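You operate a simulated robot arm through the tools that you are given. There is no shell and no other tool.

You run a simulated robot arm. Do the job below in one go: nothing can be reset, and whatever is moved stays where it is left.

Task
Move the plug from the bath to the rack, drain the cloudy water, refill to about the red line.
Fine: turn the drain knob shut before filling, and shut the lid at the end.

Only the result counts: the job must be done as asked and must still hold three seconds after the hand-in. Knocking over, shifting, dropping, spilling or breaking anything else fails it. A push-on lid holds only when it is set on centred and level and pressed home; a screw cap is set on level and turned clockwise until tight.

Robot
A 7-joint arm with a two-finger parallel gripper, fixed in place. Base frame: the origin is at the foot of the arm, x ahead of it, y to its left, z up; the work surface is at about z = 0.85. Lengths are in m, angles in degrees, forces in N, time in s.
With the tool pointing down near the work surface it reaches from about 0.3 to 0.7 m from the base axis. Its first joint turns from -66.0 to 66.0 degrees. Payload 1.57 kg.
Tool frame: the origin (TCP) lies between the finger pads and is the grasp point; the fingertips stand 0.03 m ahead of it; z points along the fingers, y is the line along which they close. Largest opening 0.11 m; finger width 0.024, thickness 0.012; the body of the gripper, 0.048 by 0.112 m, starts 0.078 m behind the TCP.
Orientation is that of the tool frame in the base frame, as a unit quaternion [x, y, z, w]. With the fingers straight down and closing along the base's y, the tool's x points along the base's -x, its y along +y and its z along -z.

Tools
- The arm moves only by the tool play_rows. Its arguments are lists of equal length, an entry for each row: "xyz": the shift along the tool's x, y, z in units of 50 mm (1.0 is 50 mm), a list of three; "rot": the turn, a rotation vector about the tool's x, y, z in units of 6 degrees (1.0 is 6 degrees), a list of three; "fingers": the finger opening in m, from 0 to 0.11. In form: {"xyz": [[dx, dy, dz], ...], "rot": [[wx, wy, wz], ...], "fingers": [fingers, ...]}. A call has 1 to 20 rows; each row shifts and turns the commanded pose from where the row before left it, along the tool's axes as they then stand. A call with a number of a shift or a turn outside -1 to 1 is refused whole. A row lasts 0.2 s, in which the tool goes at most 0.05 m and 8.6 degrees; a call with a longer step from one row to the next is refused whole, and so is a gripper value outside its range. Where a pose cannot be reached the arm comes as near as it can. A force on the tool above 40 N (or 10 N above the force at the start of the call, whichever is more), or a blocked arm, ends the call early, and 0.2 s more pass. Each finger travels about 0.108 m/s and halts on what it meets, pressing with about 33 N; the grip force reading is that of the motor and also rises with nothing between the fingers. The clock runs only during rows and for 0.2 s after the last one: add rows that do not move to give the fingers time. It gives the time, the measured TCP pose, the force on the tool (base axes), the opening and the grip force at its end, in the units of the frame above (readings bear some noise), with the torque about the TCP (base axes, N m) and any sound that the robot's microphone picked up.
- Cameras (640 x 400 px; columns grow to the right, rows downward): "scene" is fixed at [0.1655, -0.4058, 1.4334]; the picture's right is [0.76, -0.65, 0.00], its down [-0.28, -0.33, -0.90] and it looks along [0.58, 0.68, -0.44] (base axes); focal length 310 px, centre (320, 200). "wrist" rides on the gripper at [0.07, 0.016, -0.141] in the tool frame; the picture's right is [-0.23, 0.97, 0.00], its down [-0.86, -0.20, -0.48] and it looks along [-0.47, -0.11, 0.88] (tool axes); focal length 222 px, centre (320, 200). There is no depth. A picture from a camera that has moved, and an enlarged one, comes with that camera's place and axes in the base frame and with its lens. The place of the scene camera against the robot may be out by one fixed shift of up to 0.025 m in any direction.
- grab_frame(camera): a new picture of that camera. No time passes.
- zoom(camera, box): a new picture of the part [left, top, right, bottom] of that camera's present view, enlarged. No time passes.
- close_job(): hands the job in; it is judged then, once.

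Places have to be worked out from the pictures, the camera data and where the tool is seen. Open the gripper and draw the arm clear of the work before you hand the job in, unless the task says otherwise.

The tools are called after ">>>" as a command line: name --argument value ..., lists and objects as JSON in quotes. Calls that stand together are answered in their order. play_rows: Moves the arm, as the interface text tells. Its arguments: {"type":"object","properties":{"xyz":{"type":"array","items":{"type":"array","items":{"type":"number"}}},"rot":{"type":"array","items":{"type":"array","items":{"type":"number"}}},"fingers":{"type":"array","items":{"type":"number"}}},"required":["xyz","rot","fingers"]} The other tools are called the same way: grab_frame (camera) takes a picture; zoom (camera, box) takes an enlarged picture of a part of a camera's view; close_job () hands the job in.

At the start:

```text
time: 0.0
ee_pos: [0.3174, 0.1911, 1.2924]
ee_rot: [-0.001, 1.0, 0.0, 0.0]
force: [0.6, -0.2, -0.1]
moment: [0.03, -0.02, 0.02]
width: 0.1099
finger_force: 0.1
```

scene: 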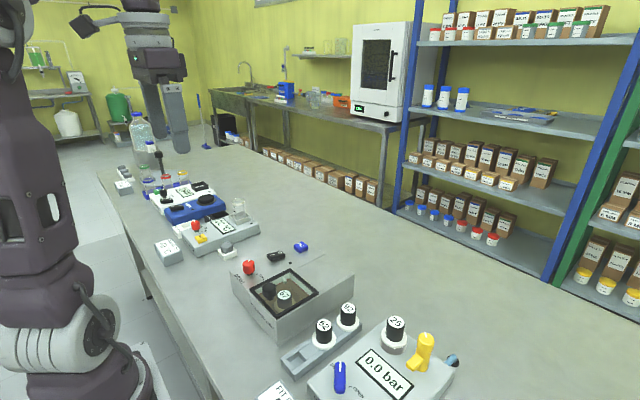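
wrist: 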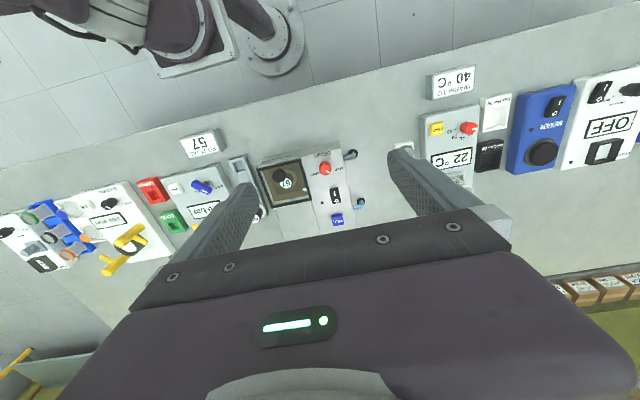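

I'll start by looking closely at the scene around the bath, rack and controls.

>>> zoom --camera "scene" --box '[210, 230, 370, 330]'

>>> zoom --camera "scene" --box '[240, 280, 480, 400]'

>>> zoom --camera "wrist" --box '[160, 120, 400, 270]'

>>> zoom --camera "wrist" --box '[0, 120, 240, 270]'

>>> zoom --camera "scene" --box '[110, 150, 270, 270]'

```text
4.00 times, centred on (290, 280) of scene
camera zoom: at [0.1655, -0.4058, 1.4334], right [0.76, -0.65, 0.0], down [-0.28, -0.33, -0.9], along [0.58, 0.68, -0.44], focal length 1241 px, centre (440, -120)
```

zoom: 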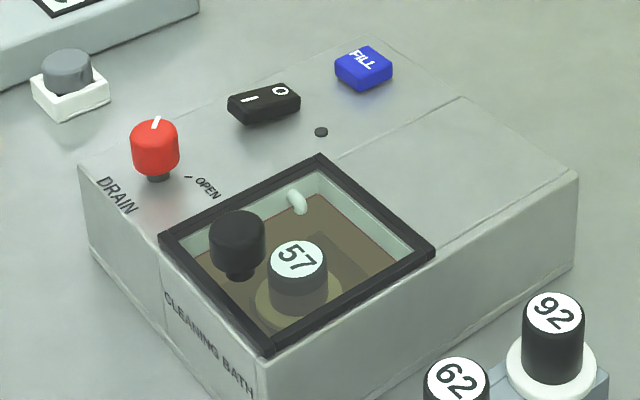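

```text
2.67 times, centred on (360, 340) of scene
camera zoom: at [0.1655, -0.4058, 1.4334], right [0.76, -0.65, 0.0], down [-0.28, -0.33, -0.9], along [0.58, 0.68, -0.44], focal length 827 px, centre (213, -173)
```

zoom: 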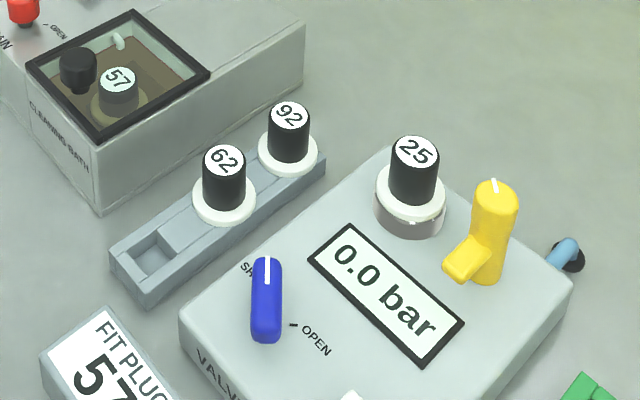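

```text
2.67 times, centred on (280, 195) of wrist
camera zoom: at [0.2484, 0.2084, 1.434], right [0.23, 0.97, 0.0], down [0.86, -0.2, 0.48], along [0.47, -0.11, -0.88], focal length 592 px, centre (427, 213)
```

zoom: 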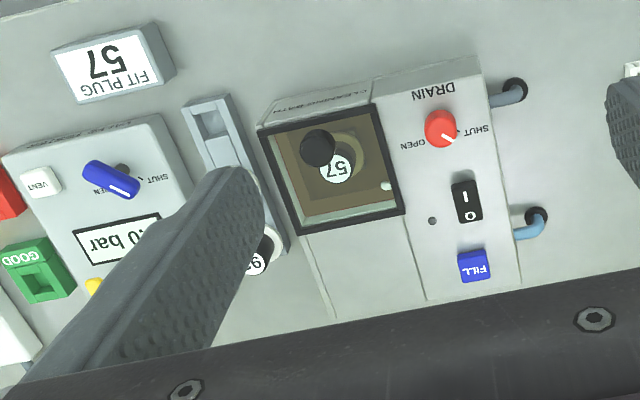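

```text
2.67 times, centred on (120, 195) of wrist
camera zoom: at [0.2484, 0.2084, 1.434], right [0.23, 0.97, 0.0], down [0.86, -0.2, 0.48], along [0.47, -0.11, -0.88], focal length 592 px, centre (853, 213)
```

zoom: 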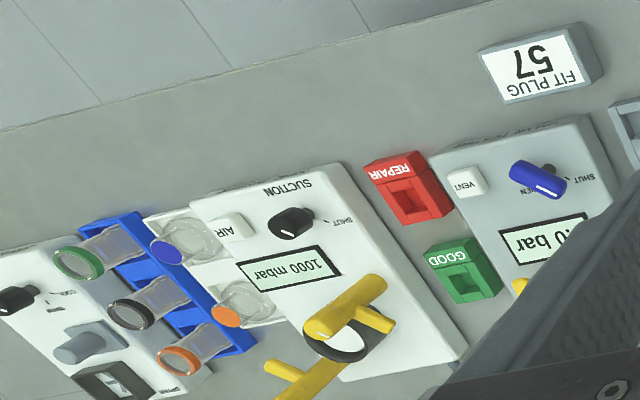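

```text
3.33 times, centred on (190, 210) of scene
camera zoom: at [0.1655, -0.4058, 1.4334], right [0.76, -0.65, 0.0], down [-0.28, -0.33, -0.9], along [0.58, 0.68, -0.44], focal length 1034 px, centre (753, 167)
```

zoom: 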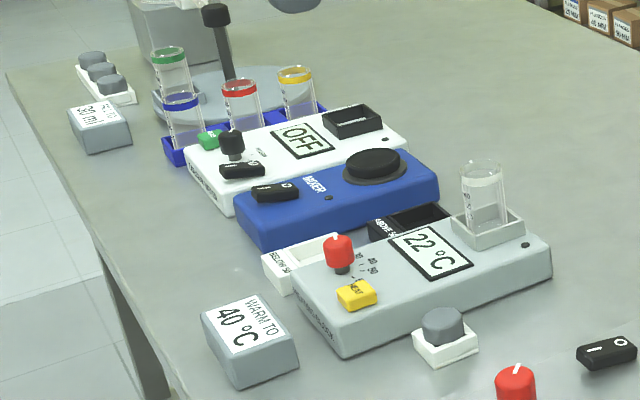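

The bath lies around x≈0.45, y≈0.08, with the drain knob near (0.43, 0.176). I'll move the arm over the bath at a safe height to get a closer wrist view.

>>> play_rows --xyz '[[-0.215, -0.555, 0.46], [-0.215, -0.555, 0.46], [-0.215, -0.555, 0.46], [-0.215, -0.555, 0.46], [0, 0, 0]]' --rot '[[0, 0, 0], [0, 0, 0], [0, 0, 0], [0, 0, 0], [0, 0, 0]]' --fingers '[0.11, 0.11, 0.11, 0.11, 0.11]'

>>> grab_frame --camera "wrist"

>>> zoom --camera "wrist" --box '[240, 100, 480, 250]'

>>> grab_frame --camera "scene"

```text
time: 1.2
ee_pos: [0.361, 0.0818, 1.1967]
ee_rot: [0.0, 1.0, 0.0, 0.001]
force: [-0.7, -0.6, 0.4]
moment: [-0.02, -0.03, -0.01]
width: 0.1103
finger_force: 0.0
```

```text
taken
camera wrist: at [0.2925, 0.0998, 1.3389], right [0.23, 0.97, 0.0], down [0.86, -0.2, 0.48], along [0.47, -0.11, -0.88], focal length 222 px, centre (320, 200)
```

wrist: 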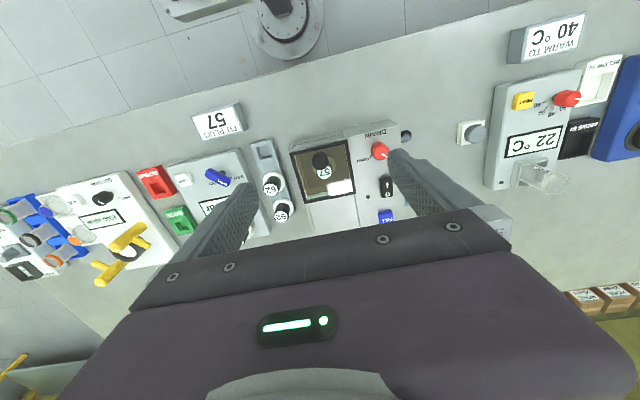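

```text
2.67 times, centred on (360, 175) of wrist
camera zoom: at [0.2925, 0.0998, 1.3389], right [0.23, 0.97, 0.0], down [0.86, -0.2, 0.48], along [0.47, -0.11, -0.88], focal length 592 px, centre (213, 267)
```

zoom: 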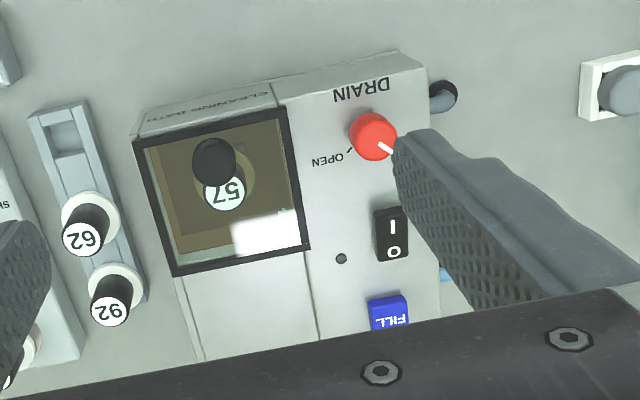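

```text
taken
```

scene: 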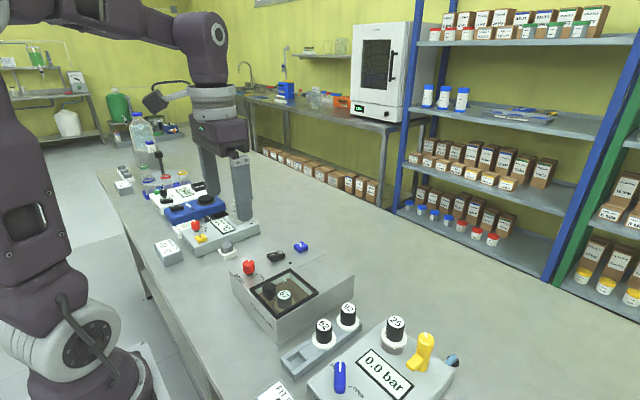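

The glass lid (reflection visible) is shut, with a black knob at about (0.419, 0.070, 0.953); the drain knob is at about (0.425, 0.178, 0.953). I'll lower the camera over the bath for detail.

>>> play_rows --xyz '[[-0.4, 0.0, 0.7], [-0.4, 0.1, 0.7], [-0.4, 0.1, 0.6], [0, 0, 0]]' --rot '[[0, 0, 0], [0, 0, 0], [0, 0, 0], [0, 0, 0]]' --fingers '[0.11, 0.11, 0.11, 0.11]'

>>> grab_frame --camera "wrist"

>>> zoom --camera "wrist" --box '[200, 90, 440, 240]'

```text
time: 2.2
ee_pos: [0.4195, 0.0939, 1.1]
ee_rot: [0.0, 1.0, 0.0, 0.001]
force: [-0.1, -0.3, 0.0]
moment: [0.01, -0.01, 0.0]
width: 0.1098
finger_force: 0.1
```

```text
taken
camera wrist: at [0.3501, 0.1099, 1.2409], right [0.23, 0.97, 0.0], down [0.86, -0.2, 0.48], along [0.47, -0.11, -0.88], focal length 222 px, centre (320, 200)
```

wrist: 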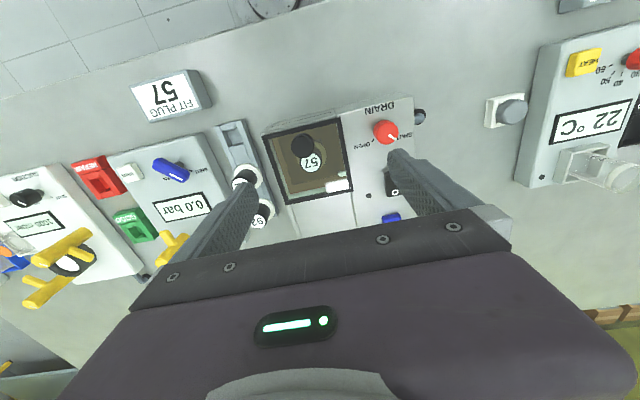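

```text
2.67 times, centred on (320, 165) of wrist
camera zoom: at [0.3501, 0.1099, 1.2409], right [0.23, 0.97, 0.0], down [0.86, -0.2, 0.48], along [0.47, -0.11, -0.88], focal length 592 px, centre (320, 293)
```

zoom: 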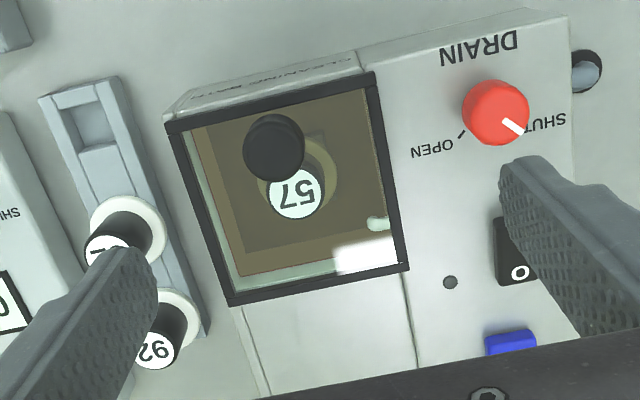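

The window frame spans about x 0.40–0.511, y 0.016–0.125, with solid housing behind to x≈0.63. I'll zoom in on lid edges to determine whether it slides or hinges.

>>> zoom --camera "scene" --box '[240, 255, 320, 305]'

>>> zoom --camera "scene" --box '[280, 245, 360, 295]'

>>> zoom --camera "wrist" --box '[255, 110, 365, 180]'

>>> zoom --camera "wrist" --box '[280, 170, 390, 240]'

```text
8.00 times, centred on (280, 280) of scene
camera zoom: at [0.1656, -0.4058, 1.4334], right [0.76, -0.65, 0.0], down [-0.28, -0.33, -0.9], along [0.58, 0.68, -0.44], focal length 2482 px, centre (640, -440)
```

zoom: 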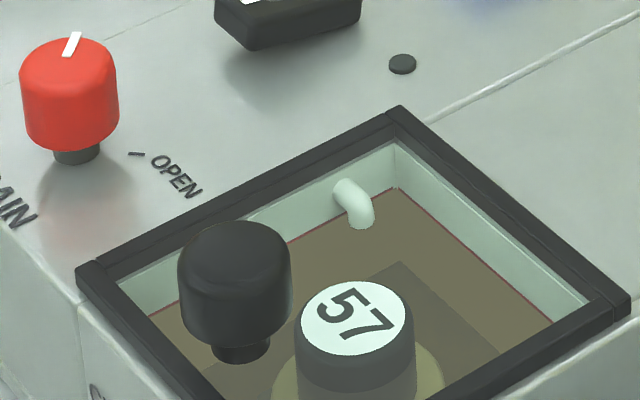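

```text
8.00 times, centred on (320, 270) of scene
camera zoom: at [0.1656, -0.4058, 1.4334], right [0.76, -0.65, 0.0], down [-0.28, -0.33, -0.9], along [0.58, 0.68, -0.44], focal length 2482 px, centre (320, -360)
```

zoom: 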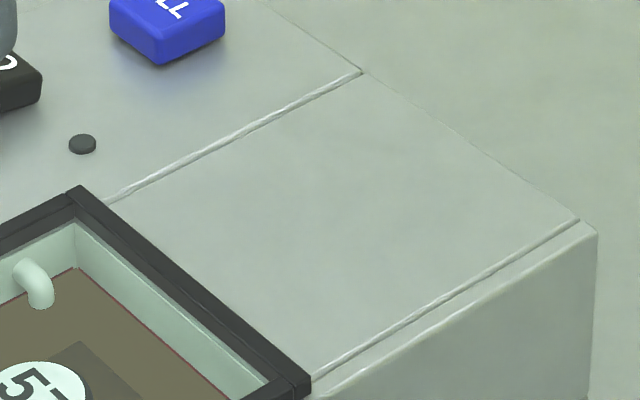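

```text
5.71 times, centred on (310, 145) of wrist
camera zoom: at [0.3501, 0.1099, 1.2409], right [0.23, 0.97, 0.0], down [0.86, -0.2, 0.48], along [0.47, -0.11, -0.88], focal length 1269 px, centre (377, 514)
```

zoom: 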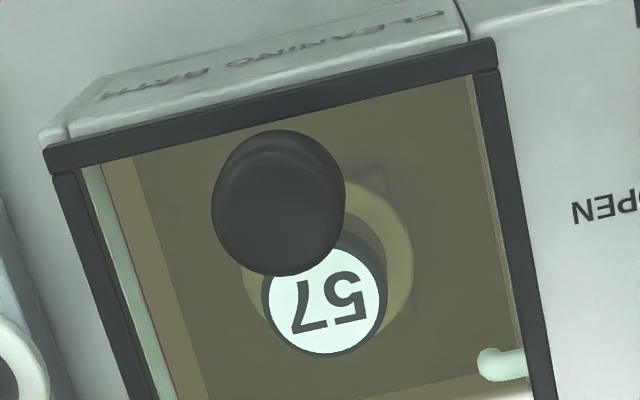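

```text
5.71 times, centred on (335, 205) of wrist
camera zoom: at [0.3501, 0.1099, 1.2409], right [0.23, 0.97, 0.0], down [0.86, -0.2, 0.48], along [0.47, -0.11, -0.88], focal length 1269 px, centre (234, 171)
```

zoom: 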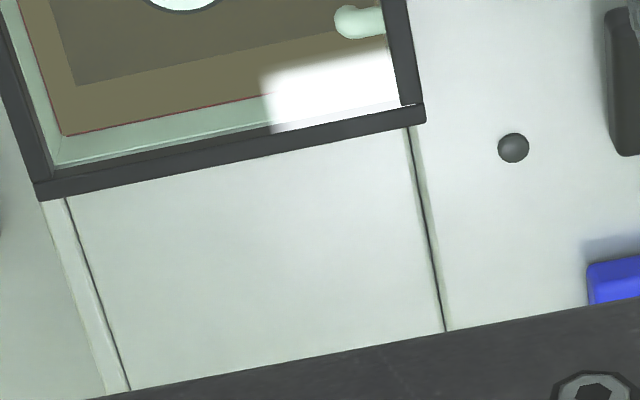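

Two thin rails run back along +x from the frame's sides, so the lid slides toward +x; water now sits at the red line. I'll calibrate the scene camera against the fingertips, whose place is known.

>>> zoom --camera "scene" --box '[200, 130, 360, 230]'

>>> grab_frame --camera "scene"

```text
4.00 times, centred on (280, 180) of scene
camera zoom: at [0.1656, -0.4058, 1.4334], right [0.76, -0.65, 0.0], down [-0.28, -0.33, -0.9], along [0.58, 0.68, -0.44], focal length 1241 px, centre (480, 280)
```

zoom: 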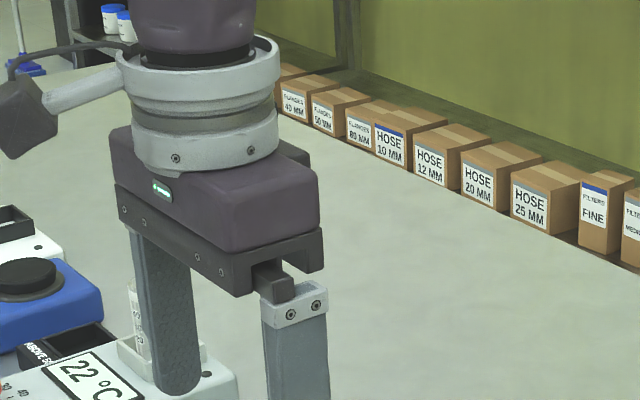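

```text
taken
```

scene: 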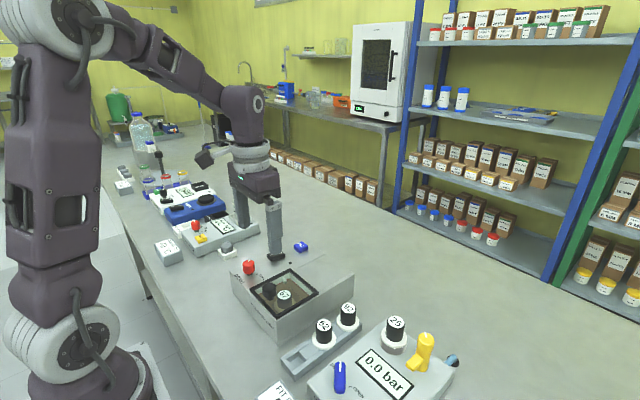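

I'll zoom on the near fingertip for calibration.

>>> zoom --camera "scene" --box '[220, 210, 316, 270]'

```text
6.67 times, centred on (268, 240) of scene
camera zoom: at [0.1656, -0.4058, 1.4334], right [0.76, -0.65, 0.0], down [-0.28, -0.33, -0.9], along [0.58, 0.68, -0.44], focal length 2068 px, centre (667, -67)
```

zoom: 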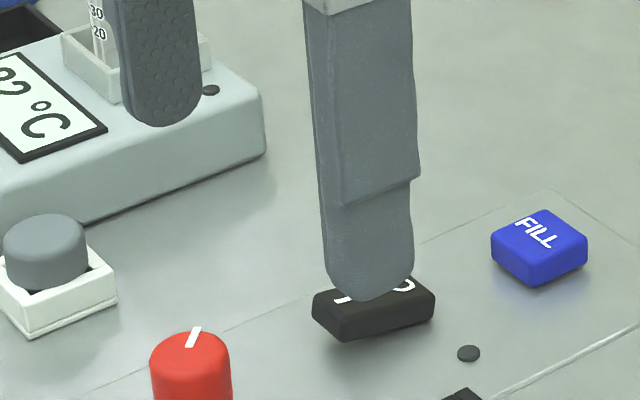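

Scene camera agrees within about 6 mm. Lid frame top ≈0.925, lid knob top ≈0.953 at (0.421, 0.0705). I'll move above the knob with the fingers partly open and descend to about z=0.99 to check alignment.

>>> play_rows --xyz '[[-0.03, -0.46, 0.0], [0, 0, 0.75], [0, 0, 0.75], [0, 0, 0.6], [0, 0, 0]]' --rot '[[0, 0, 0], [0, 0, 0], [0, 0, 0], [0, 0, 0], [0, 0, 0]]' --fingers '[0.065, 0.065, 0.065, 0.065, 0.065]'

>>> grab_frame --camera "wrist"

>>> zoom --camera "scene" --box '[220, 220, 348, 300]'

```text
time: 3.4
ee_pos: [0.4207, 0.0674, 0.996]
ee_rot: [0.0, 1.0, 0.001, 0.0]
force: [-0.2, -0.9, -0.3]
moment: [-0.03, 0.0, 0.0]
width: 0.0652
finger_force: 0.1
```

```text
taken
camera wrist: at [0.3516, 0.085, 1.1368], right [0.23, 0.97, 0.0], down [0.85, -0.2, 0.48], along [0.47, -0.11, -0.88], focal length 222 px, centre (320, 200)
```

wrist: 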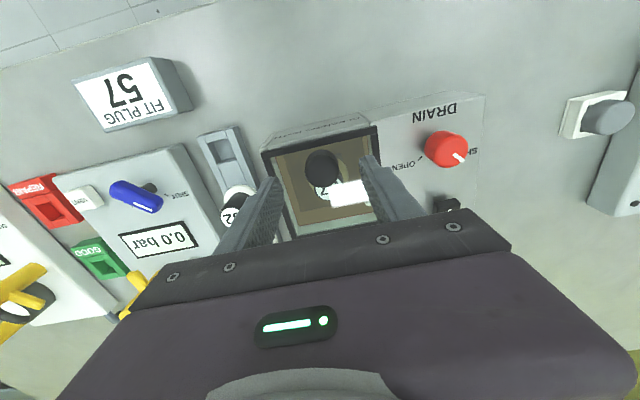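

```text
5.00 times, centred on (284, 260) of scene
camera zoom: at [0.1655, -0.4058, 1.4334], right [0.76, -0.65, 0.0], down [-0.28, -0.33, -0.9], along [0.58, 0.68, -0.44], focal length 1551 px, centre (500, -100)
```

zoom: 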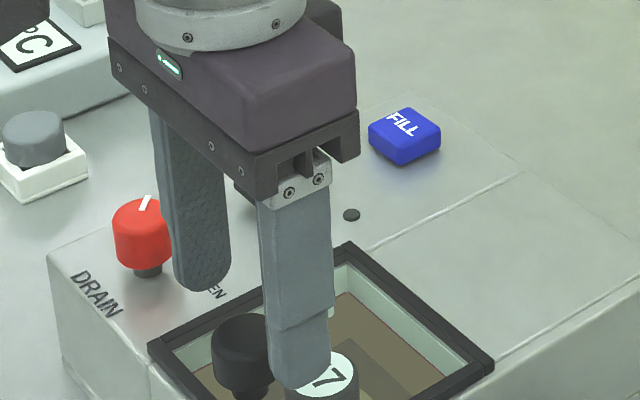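

Knob measured again at (0.4207, 0.0706), TCP is about 3 mm off in y. I'll correct, lower to z≈0.965 (fingertips ≈0.935, above the glass), then close on the knob.

>>> play_rows --xyz '[[0, 0.07, 0.2], [0, 0, 0.2], [0, 0, 0.2], [0, 0, 0], [0, 0, 0], [0, 0, 0]]' --rot '[[0, 0, 0], [0, 0, 0], [0, 0, 0], [0, 0, 0], [0, 0, 0], [0, 0, 0]]' --fingers '[0.065, 0.065, 0.065, 0.04, 0.0, 0.0]'

>>> zoom --camera "scene" --box '[220, 220, 348, 300]'

>>> grab_frame --camera "wrist"

```text
time: 4.8
ee_pos: [0.4215, 0.0703, 0.9661]
ee_rot: [0.001, 1.0, 0.0, 0.0]
force: [1.7, -14.7, -3.8]
moment: [-0.33, -0.33, 0.0]
width: 0.0293
finger_force: 38.7
```

```text
5.00 times, centred on (284, 260) of scene
camera zoom: at [0.1656, -0.4062, 1.4333], right [0.76, -0.65, 0.0], down [-0.28, -0.33, -0.9], along [0.58, 0.68, -0.44], focal length 1551 px, centre (500, -100)
```

zoom: 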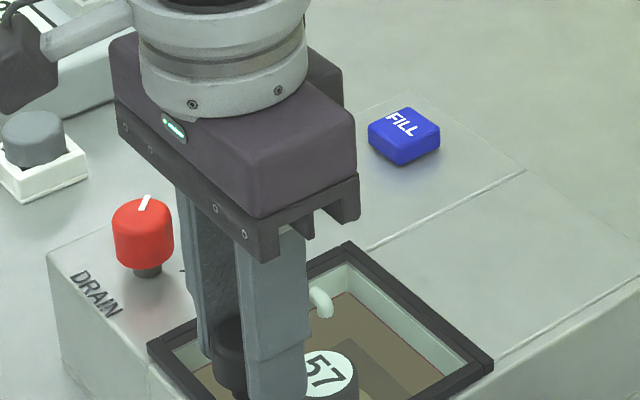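

```text
taken
camera wrist: at [0.3522, 0.0874, 1.1065], right [0.23, 0.97, 0.0], down [0.86, -0.2, 0.48], along [0.46, -0.11, -0.88], focal length 222 px, centre (320, 200)
```

wrist: 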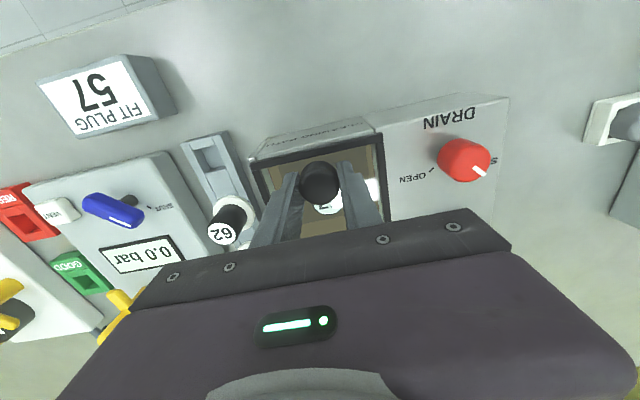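

Knob gripped (29 mm wide), with some sideways load in y. I'll ease 1 mm in −y and try a small slide toward +x.

>>> play_rows --xyz '[[0, -0.02, 0], [-0.1, 0, 0], [-0.15, 0, 0], [-0.15, 0, 0], [0, 0, 0]]' --rot '[[0, 0, 0], [0, 0, 0], [0, 0, 0], [0, 0, 0], [0, 0, 0]]' --fingers '[0.0, 0.0, 0.0, 0.0, 0.0]'

>>> zoom --camera "scene" --box '[220, 220, 348, 300]'

```text
time: 6.0
ee_pos: [0.4419, 0.0699, 0.9654]
ee_rot: [0.0, 1.0, 0.0, -0.001]
force: [0.5, -4.8, -29.0]
moment: [-0.06, 0.02, 0.03]
width: 0.0293
finger_force: 38.8
```

```text
5.00 times, centred on (284, 260) of scene
camera zoom: at [0.1659, -0.4058, 1.4334], right [0.76, -0.65, 0.0], down [-0.28, -0.33, -0.9], along [0.58, 0.68, -0.44], focal length 1551 px, centre (500, -100)
```

zoom: 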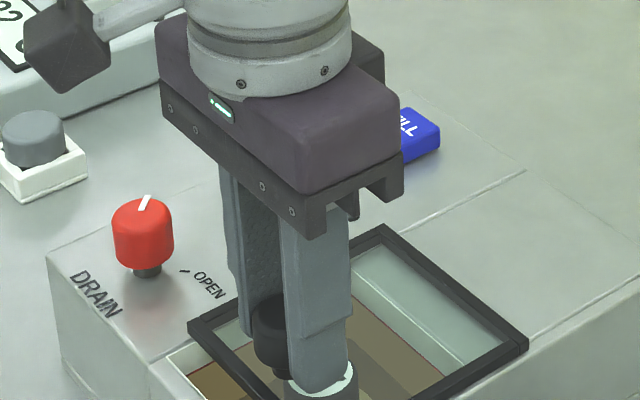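

The lid slides. There's a downward pull on the tool of 29 N, so I'll lower the command by 0.5 mm and continue sliding.

>>> play_rows --xyz '[[0, 0, 0.01], [-0.15, -0.005, 0], [-0.2, 0, 0], [-0.2, 0, 0], [0, 0, 0]]' --rot '[[0, 0, 0], [0, 0, 0], [0, 0, 0], [0, 0, 0], [0, 0, 0]]' --fingers '[0.0, 0.0, 0.0, 0.0, 0.0]'

```text
time: 7.2
ee_pos: [0.4698, 0.0709, 0.966]
ee_rot: [0.001, 1.0, 0.0, 0.0]
force: [0.6, -4.7, -8.1]
moment: [-0.09, -0.08, 0.07]
width: 0.0293
finger_force: 39.1
```

Sliding goes smoothly with low force. Continuing toward the open end (~0.11 m total travel).

>>> play_rows --xyz '[[-0.2, 0, 0], [-0.2, 0, 0], [-0.2, 0, 0], [-0.2, 0, 0], [0, 0, 0]]' --rot '[[0, 0, 0], [0, 0, 0], [0, 0, 0], [0, 0, 0], [0, 0, 0]]' --fingers '[0.0, 0.0, 0.0, 0.0, 0.0]'

>>> grab_frame --camera "wrist"

>>> zoom --camera "scene" --box '[230, 220, 374, 310]'

```text
time: 8.4
ee_pos: [0.5106, 0.0705, 0.966]
ee_rot: [0.0, 1.0, 0.001, -0.001]
force: [0.4, -2.0, -19.4]
moment: [-0.01, -0.1, 0.04]
width: 0.0291
finger_force: 39.3
```

```text
taken
camera wrist: at [0.4413, 0.0871, 1.1071], right [0.23, 0.97, 0.0], down [0.86, -0.2, 0.48], along [0.46, -0.11, -0.88], focal length 222 px, centre (320, 200)
```

wrist: 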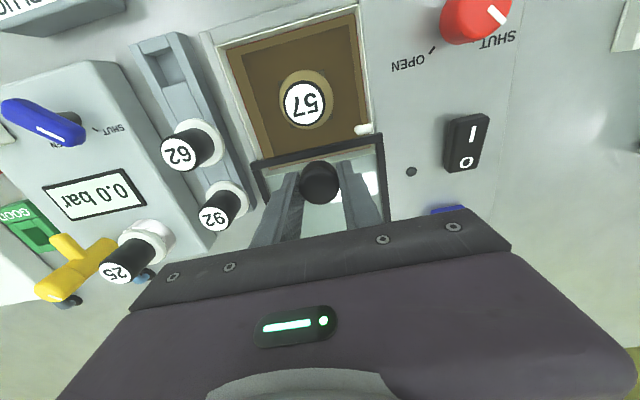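

```text
4.44 times, centred on (302, 265) of scene
camera zoom: at [0.1659, -0.4058, 1.4334], right [0.76, -0.65, 0.0], down [-0.28, -0.33, -0.9], along [0.58, 0.68, -0.44], focal length 1379 px, centre (400, -89)
```

zoom: 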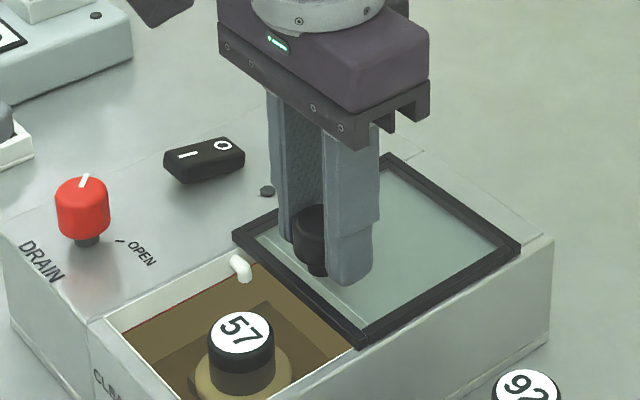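

Lid open by ~90 mm; its front edge still overhangs the rear of the bath a little. I'll slide ~15 mm more, watching for a stop.

>>> play_rows --xyz '[[-0.1, 0, 0.003], [-0.1, 0, 0.0], [-0.1, 0, 0], [0, 0, 0]]' --rot '[[0, 0, 0], [0, 0, 0], [0, 0, 0], [0, 0, 0]]' --fingers '[0.0, 0.0, 0.0, 0.0]'

>>> zoom --camera "scene" --box '[230, 220, 374, 310]'

```text
time: 9.4
ee_pos: [0.5246, 0.0699, 0.9649]
ee_rot: [0.0, 1.0, 0.0, 0.001]
force: [-1.7, 4.5, -7.4]
moment: [0.09, 0.49, 0.0]
width: 0.029
finger_force: 38.1
```

```text
4.44 times, centred on (302, 265) of scene
camera zoom: at [0.1657, -0.4056, 1.4335], right [0.76, -0.65, 0.0], down [-0.28, -0.33, -0.9], along [0.58, 0.68, -0.44], focal length 1379 px, centre (400, -89)
```

zoom: 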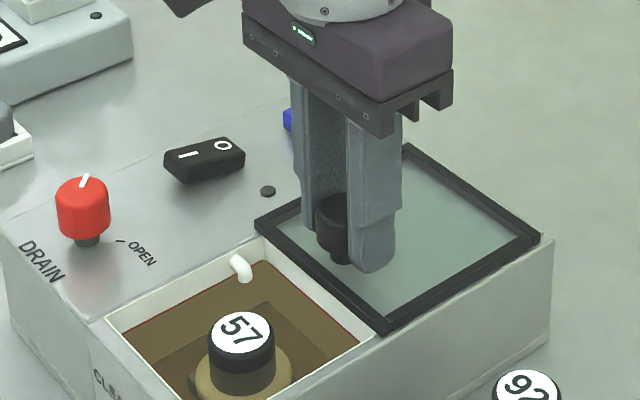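

The bath is now fully uncovered and the lid is near its stop. I'll release the knob, rise, and move to above the drain knob.

>>> play_rows --xyz '[[0, 0, 0], [0, 0, 0], [0, 0, -0.6], [0, 0, -0.8], [0.8, 0.4, 0], [0.8, 0.5, 0], [0.4, 0.7, 0], [0, 0.5, 0], [0, 0, 0]]' --rot '[[0, 0, 0], [0, 0, 0], [0, 0, 0], [0, 0, 0], [0, 0, 0], [0, 0, 0], [0, 0, 0], [0, 0, 0], [0, 0, 0]]' --fingers '[0.065, 0.065, 0.065, 0.065, 0.065, 0.065, 0.065, 0.065, 0.065]'

>>> grab_frame --camera "wrist"

>>> zoom --camera "wrist" --box '[230, 100, 410, 210]'

>>> zoom --camera "scene" --box '[230, 220, 374, 310]'

```text
time: 11.4
ee_pos: [0.4248, 0.1774, 1.0371]
ee_rot: [0.001, 1.0, 0.0, 0.0]
force: [0.0, -0.1, 0.2]
moment: [0.02, 0.0, 0.01]
width: 0.0652
finger_force: 0.1
```

```text
taken
camera wrist: at [0.3552, 0.1942, 1.1775], right [0.23, 0.97, 0.0], down [0.86, -0.2, 0.48], along [0.47, -0.11, -0.88], focal length 222 px, centre (320, 200)
```

wrist: 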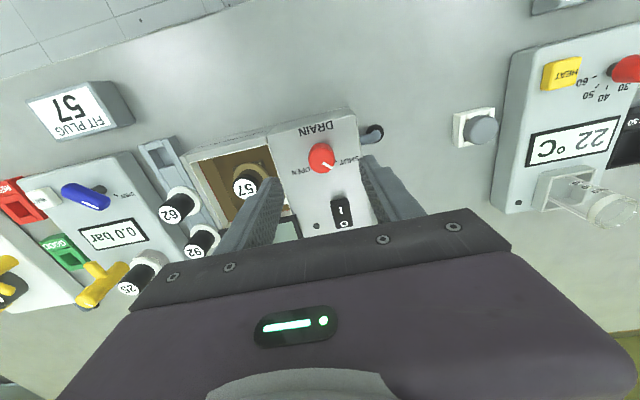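

```text
3.56 times, centred on (320, 155) of wrist
camera zoom: at [0.3552, 0.1942, 1.1775], right [0.23, 0.97, 0.0], down [0.86, -0.2, 0.48], along [0.47, -0.11, -0.88], focal length 790 px, centre (320, 360)
```

zoom: 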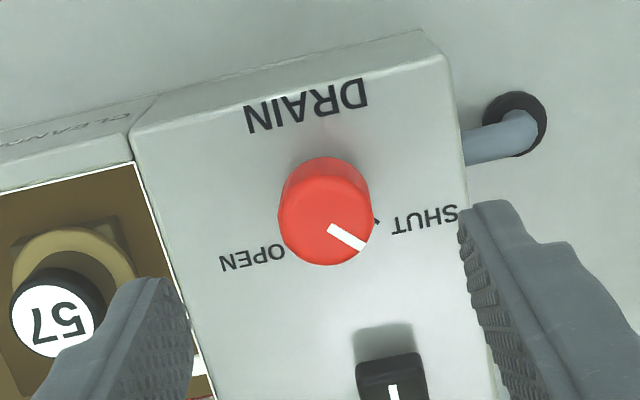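

```text
4.44 times, centred on (302, 265) of scene
camera zoom: at [0.1655, -0.4058, 1.4334], right [0.76, -0.65, 0.0], down [-0.28, -0.33, -0.9], along [0.58, 0.68, -0.44], focal length 1379 px, centre (400, -89)
```

zoom: 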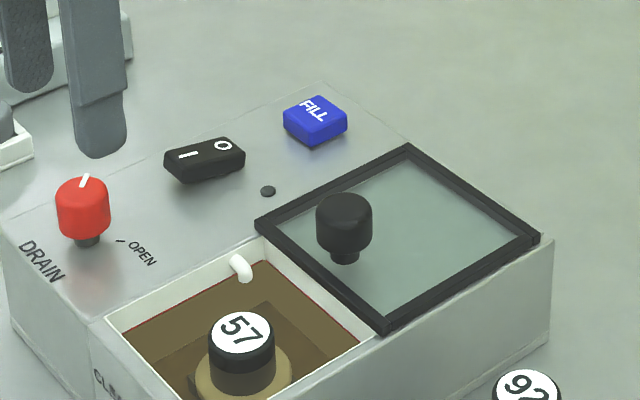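

The drain pointer is on SHUT (45° toward +x+y); OPEN is 90° clockwise from above. Knob centre ≈(0.429, 0.179), top ≈0.953. I'll pre-turn the tool −45° about its z above the knob so the 90° turn stays symmetric.

>>> play_rows --xyz '[[-0.09, 0.02, 0], [0, 0, 0], [0, 0, 0], [0, 0, 0], [0, 0, 0], [0, 0, 0], [0, 0, 0], [0, 0, 0], [0, 0, 0.4], [0, 0, 0]]' --rot '[[0, 0, -1], [0, 0, -1], [0, 0, -1], [0, 0, -1], [0, 0, -1], [0, 0, -1], [0, 0, -1], [0, 0, -0.5], [0, 0, 0], [0, 0, 0]]' --fingers '[0.055, 0.055, 0.055, 0.055, 0.055, 0.055, 0.055, 0.055, 0.055, 0.055]'

>>> grab_frame --camera "wrist"

>>> zoom --camera "scene" --box '[210, 220, 306, 280]'

```text
time: 13.6
ee_pos: [0.4283, 0.1753, 1.0165]
ee_rot: [-0.383, 0.924, 0.0, 0.0]
force: [0.3, -0.6, 0.5]
moment: [0.0, -0.01, -0.01]
width: 0.0549
finger_force: 0.0
```

```text
taken
camera wrist: at [0.3689, 0.1377, 1.1573], right [-0.53, 0.85, 0.0], down [0.75, 0.46, 0.48], along [0.41, 0.25, -0.88], focal length 222 px, centre (320, 200)
```

wrist: 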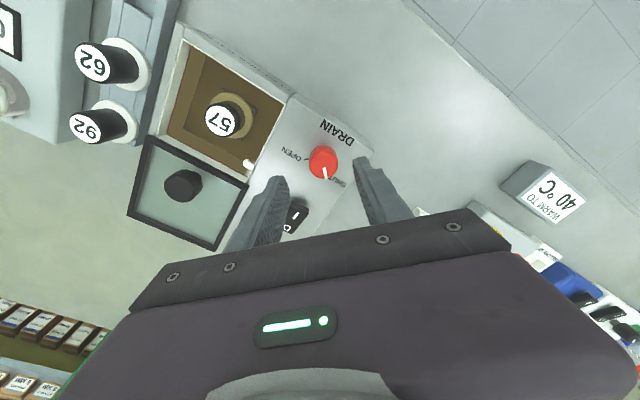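

```text
6.67 times, centred on (258, 250) of scene
camera zoom: at [0.1655, -0.4058, 1.4334], right [0.76, -0.65, 0.0], down [-0.28, -0.33, -0.9], along [0.58, 0.68, -0.44], focal length 2068 px, centre (733, -133)
```

zoom: 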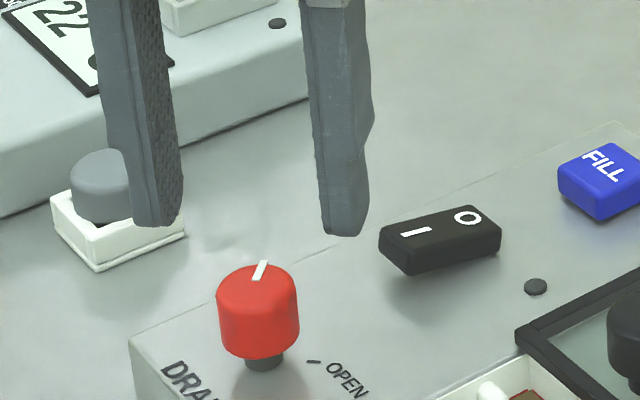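

I'll zoom in to refine the knob centre relative to the TCP.

>>> zoom --camera "wrist" --box '[270, 125, 382, 195]'

```text
5.71 times, centred on (326, 160) of wrist
camera zoom: at [0.3689, 0.1377, 1.1573], right [-0.53, 0.85, 0.0], down [0.75, 0.46, 0.48], along [0.41, 0.25, -0.88], focal length 1269 px, centre (286, 429)
```

zoom: 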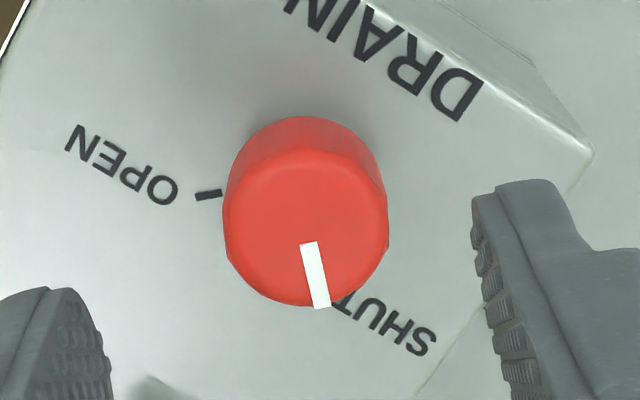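

Knob centre is (0.429, 0.179), so TCP needs ~3.5 mm in +y. I'll shift, descend to z≈0.962 and close on the knob.

>>> play_rows --xyz '[[-0.05, 0.05, 0.4], [0, 0, 0.4], [0, 0, 0.25], [0, 0, 0], [0, 0, 0], [0, 0, 0], [0, 0, 0]]' --rot '[[0, 0, 0], [0, 0, 0], [0, 0, 0], [0, 0, 0], [0, 0, 0], [0, 0, 0], [0, 0, 0]]' --fingers '[0.055, 0.055, 0.055, 0.055, 0.035, 0.0, 0.0]'

>>> zoom --camera "scene" --box '[210, 220, 306, 280]'

```text
time: 15.2
ee_pos: [0.4282, 0.1777, 0.9621]
ee_rot: [-0.383, 0.924, 0.0, 0.0]
force: [-5.5, 5.5, -5.2]
moment: [0.43, -0.13, 0.02]
width: 0.0275
finger_force: 38.2
```

```text
6.67 times, centred on (258, 250) of scene
camera zoom: at [0.1655, -0.4056, 1.4335], right [0.76, -0.65, 0.0], down [-0.28, -0.33, -0.9], along [0.58, 0.68, -0.44], focal length 2068 px, centre (733, -133)
```

zoom: 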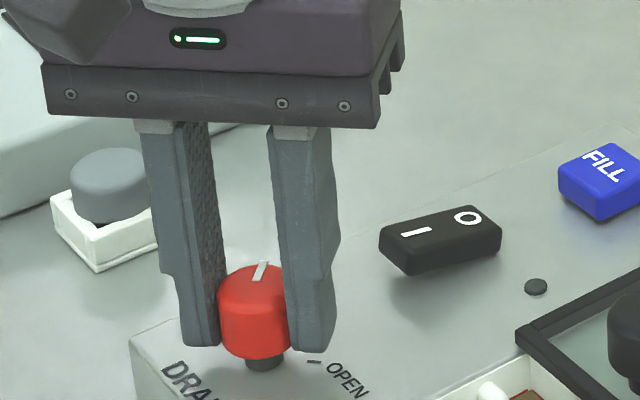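

Gripped the drain knob squarely. Turning it clockwise (from above) toward OPEN, first 42°.

>>> play_rows --xyz '[[0, 0, 0], [0, 0, 0], [0, 0, 0], [0, 0, 0], [0, 0, 0], [0, 0, 0], [0, 0, 0]]' --rot '[[0, 0, 1], [0, 0, 1], [0, 0, 1], [0, 0, 1], [0, 0, 1], [0, 0, 1], [0, 0, 1]]' --fingers '[0.0, 0.0, 0.0, 0.0, 0.0, 0.0, 0.0]'

>>> zoom --camera "scene" --box '[210, 220, 306, 280]'

```text
time: 16.8
ee_pos: [0.4291, 0.1784, 0.9625]
ee_rot: [-0.026, 1.0, -0.001, -0.001]
force: [-9.3, -6.6, 17.0]
moment: [-0.24, 0.26, 0.0]
width: 0.0273
finger_force: 37.3
```

```text
6.67 times, centred on (258, 250) of scene
camera zoom: at [0.165, -0.4061, 1.4334], right [0.76, -0.65, 0.0], down [-0.28, -0.33, -0.9], along [0.58, 0.68, -0.44], focal length 2068 px, centre (733, -133)
```

zoom: 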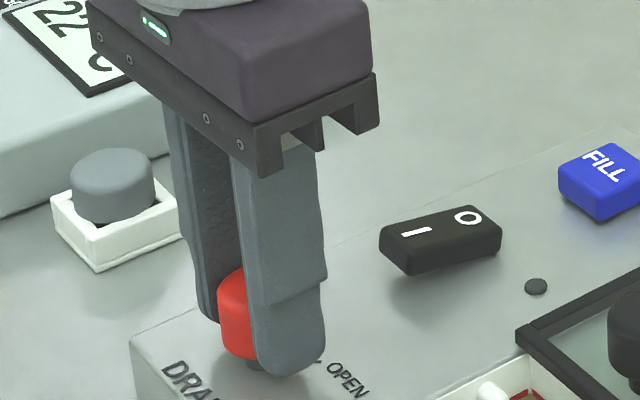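

The knob is turning and the water seems to be dropping. Turning the remaining 48°.

>>> play_rows --xyz '[[0, 0, 0], [0, 0, 0], [0, 0, 0], [0, 0, 0], [0, 0, 0], [0, 0, 0], [0, 0, 0], [0, 0, 0]]' --rot '[[0, 0, 1], [0, 0, 1], [0, 0, 1], [0, 0, 1], [0, 0, 1], [0, 0, 1], [0, 0, 1], [0, 0, 1]]' --fingers '[0.0, 0.0, 0.0, 0.0, 0.0, 0.0, 0.0, 0.0]'

>>> zoom --camera "scene" --box '[210, 220, 354, 310]'

>>> grab_frame --camera "wrist"

```text
time: 18.6
ee_pos: [0.4291, 0.1771, 0.9627]
ee_rot: [0.384, 0.923, -0.001, -0.001]
force: [-8.8, -18.2, 16.6]
moment: [-1.01, -0.34, 0.15]
width: 0.0278
finger_force: 37.8
```

```text
4.44 times, centred on (282, 265) of scene
camera zoom: at [0.165, -0.4063, 1.4333], right [0.76, -0.65, 0.0], down [-0.28, -0.33, -0.9], along [0.58, 0.68, -0.44], focal length 1379 px, centre (489, -89)
```

zoom: 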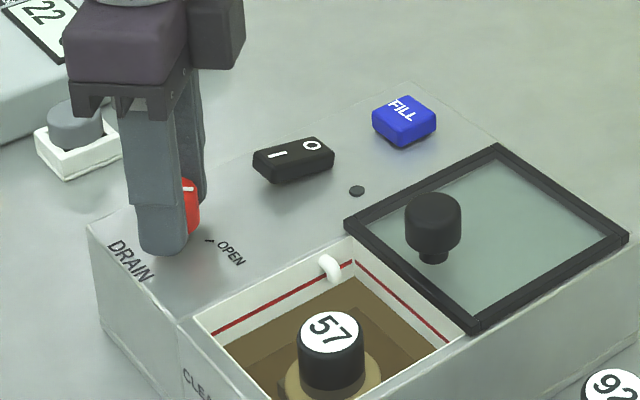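

```text
taken
camera wrist: at [0.3915, 0.2395, 1.1037], right [0.85, 0.53, 0.0], down [0.46, -0.75, 0.48], along [0.25, -0.41, -0.88], focal length 222 px, centre (320, 200)
```

wrist: 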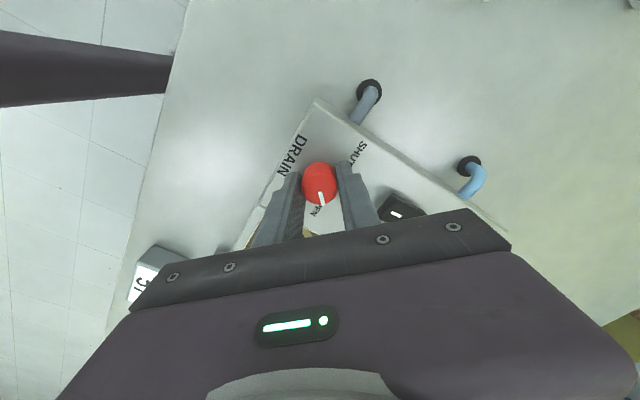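

Drain is open and the level falls below the red line. I'll release the knob, rise, turn the tool back to neutral yaw and view the draining bath.

>>> play_rows --xyz '[[0, 0, 0], [0, 0, 0], [0, 0, -0.6], [0, 0, -0.8], [0, 0, -0.6], [0, 0, 0], [0, 0, 0], [0, 0, 0], [0, 0, 0], [0, 0, 0], [0, 0, 0], [0, 0, 0], [0, 0, 0], [0, 0, 0]]' --rot '[[0, 0, 0], [0, 0, 0], [0, 0, 0], [0, 0, 0], [0, 0, 0], [0, 0, -1], [0, 0, -1], [0, 0, -1], [0, 0, -1], [0, 0, -1], [0, 0, -1], [0, 0, -1], [0, 0, -0.5], [0, 0, 0]]' --fingers '[0.06, 0.06, 0.06, 0.06, 0.06, 0.06, 0.06, 0.06, 0.06, 0.06, 0.06, 0.06, 0.06, 0.06]'

>>> zoom --camera "scene" --box '[230, 240, 374, 330]'

>>> grab_frame --camera "wrist"

```text
time: 21.6
ee_pos: [0.4296, 0.1795, 1.0631]
ee_rot: [-0.001, 1.0, 0.0, 0.0]
force: [-0.5, 0.3, -0.1]
moment: [0.01, -0.03, 0.04]
width: 0.06
finger_force: 0.0
```

```text
4.44 times, centred on (302, 285) of scene
camera zoom: at [0.1655, -0.4058, 1.4334], right [0.76, -0.65, 0.0], down [-0.28, -0.33, -0.9], along [0.58, 0.68, -0.44], focal length 1379 px, centre (400, -178)
```

zoom: 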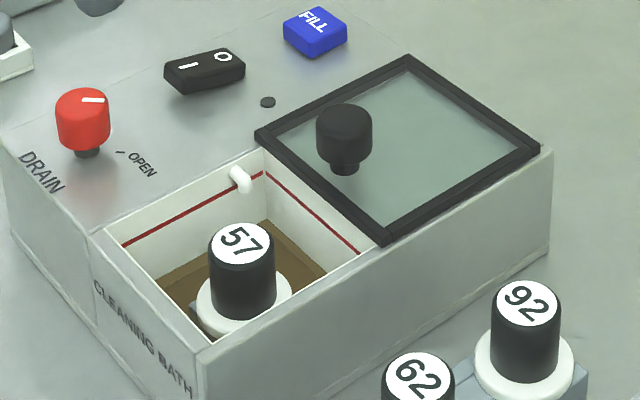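

```text
taken
camera wrist: at [0.3601, 0.1967, 1.2041], right [0.23, 0.97, 0.0], down [0.86, -0.2, 0.48], along [0.47, -0.11, -0.88], focal length 222 px, centre (320, 200)
```

wrist: 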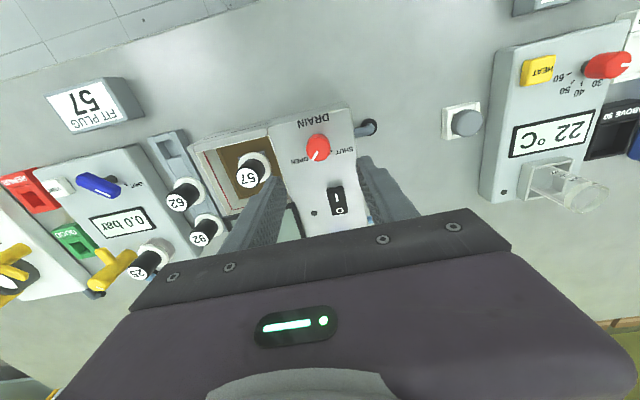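

Water is draining. I'll move over the bath to inspect the plug and its seat more closely.

>>> play_rows --xyz '[[-0.13, -0.73, 0], [-0.13, -0.73, 0], [-0.13, -0.73, 0], [0, 0, 0]]' --rot '[[0, 0, 0], [0, 0, 0], [0, 0, 0], [0, 0, 0]]' --fingers '[0.07, 0.07, 0.07, 0.07]'

>>> zoom --camera "wrist" --box '[220, 110, 420, 235]'

>>> zoom --camera "scene" --box '[230, 240, 374, 330]'

```text
time: 22.6
ee_pos: [0.45, 0.0702, 1.0635]
ee_rot: [0.0, 1.0, 0.0, 0.001]
force: [0.2, -0.3, -0.5]
moment: [0.03, 0.02, -0.01]
width: 0.0701
finger_force: 0.0
```

```text
3.20 times, centred on (320, 172) of wrist
camera zoom: at [0.3802, 0.0876, 1.2046], right [0.23, 0.97, 0.0], down [0.85, -0.2, 0.48], along [0.47, -0.11, -0.88], focal length 711 px, centre (320, 288)
```

zoom: 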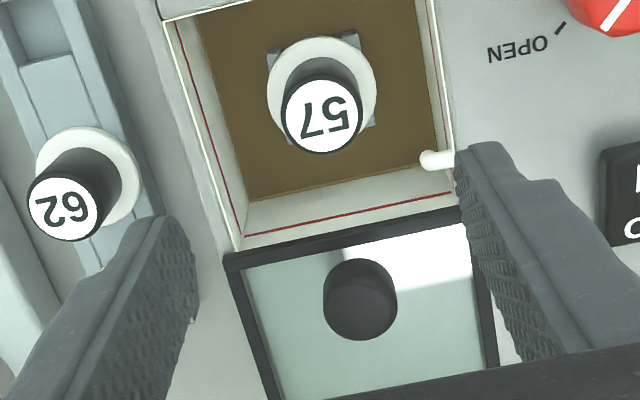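

```text
4.44 times, centred on (302, 285) of scene
camera zoom: at [0.1655, -0.4058, 1.4334], right [0.76, -0.65, 0.0], down [-0.28, -0.33, -0.9], along [0.58, 0.68, -0.44], focal length 1379 px, centre (400, -178)
```

zoom: 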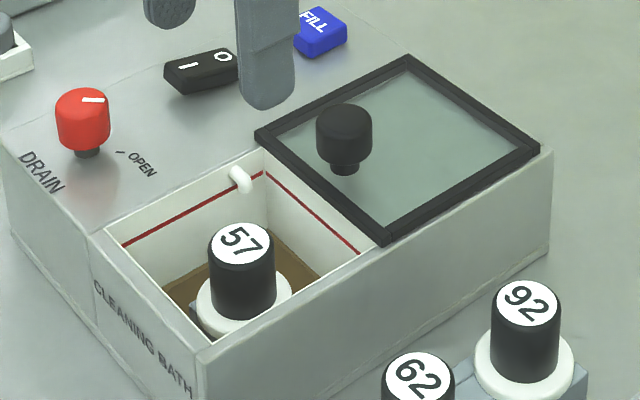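

The plug sits in a grey square seat at the bath centre (0.456, 0.071), its top at z≈0.912. I'll examine the rack slot and the plugs' shape.

>>> zoom --camera "scene" --box '[270, 300, 366, 380]'

>>> zoom --camera "scene" --box '[255, 270, 319, 310]'

>>> zoom --camera "wrist" --box '[200, 90, 296, 150]'

>>> zoom --camera "wrist" --box '[270, 100, 366, 160]'

```text
5.00 times, centred on (318, 340) of scene
camera zoom: at [0.1655, -0.4058, 1.4334], right [0.76, -0.65, 0.0], down [-0.28, -0.33, -0.9], along [0.58, 0.68, -0.44], focal length 1551 px, centre (330, -500)
```

zoom: 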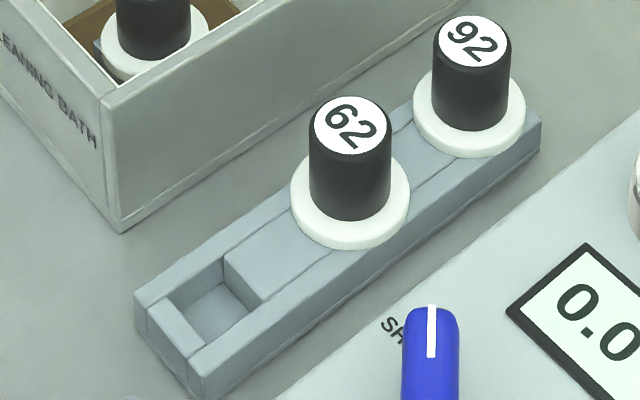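

```text
10.00 times, centred on (287, 290) of scene
camera zoom: at [0.1655, -0.4058, 1.4334], right [0.76, -0.65, 0.0], down [-0.28, -0.33, -0.9], along [0.58, 0.68, -0.44], focal length 3102 px, centre (650, -700)
```

zoom: 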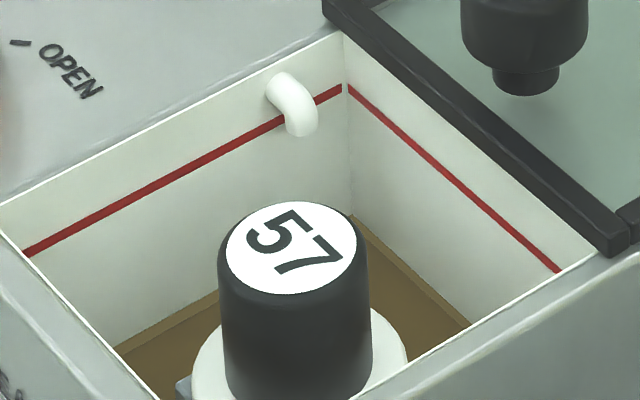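

```text
6.67 times, centred on (248, 120) of wrist
camera zoom: at [0.3802, 0.0876, 1.2046], right [0.23, 0.97, 0.0], down [0.85, -0.2, 0.48], along [0.47, -0.11, -0.88], focal length 1481 px, centre (800, 733)
```

zoom: 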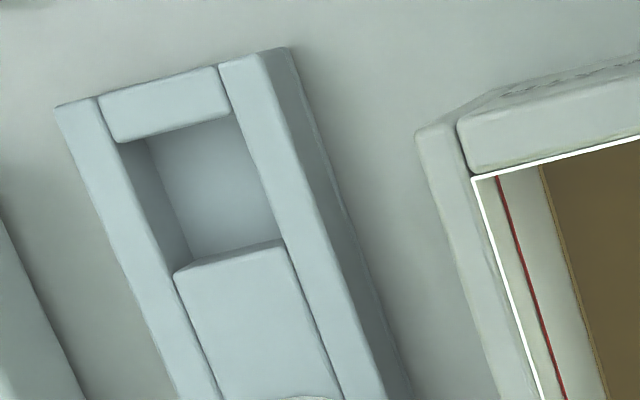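

```text
6.67 times, centred on (318, 130) of wrist
camera zoom: at [0.3802, 0.0876, 1.2046], right [0.23, 0.97, 0.0], down [0.85, -0.2, 0.48], along [0.47, -0.11, -0.88], focal length 1481 px, centre (333, 667)
```

zoom: 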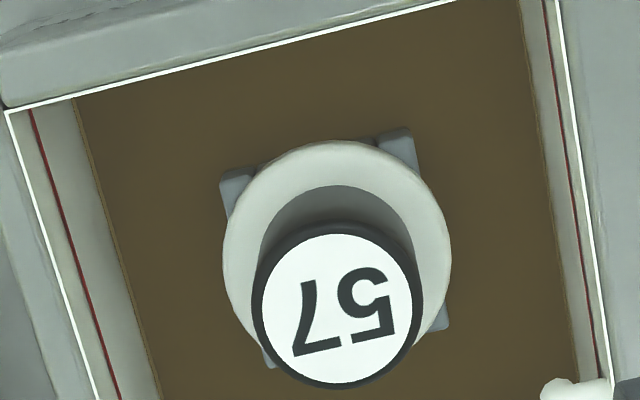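

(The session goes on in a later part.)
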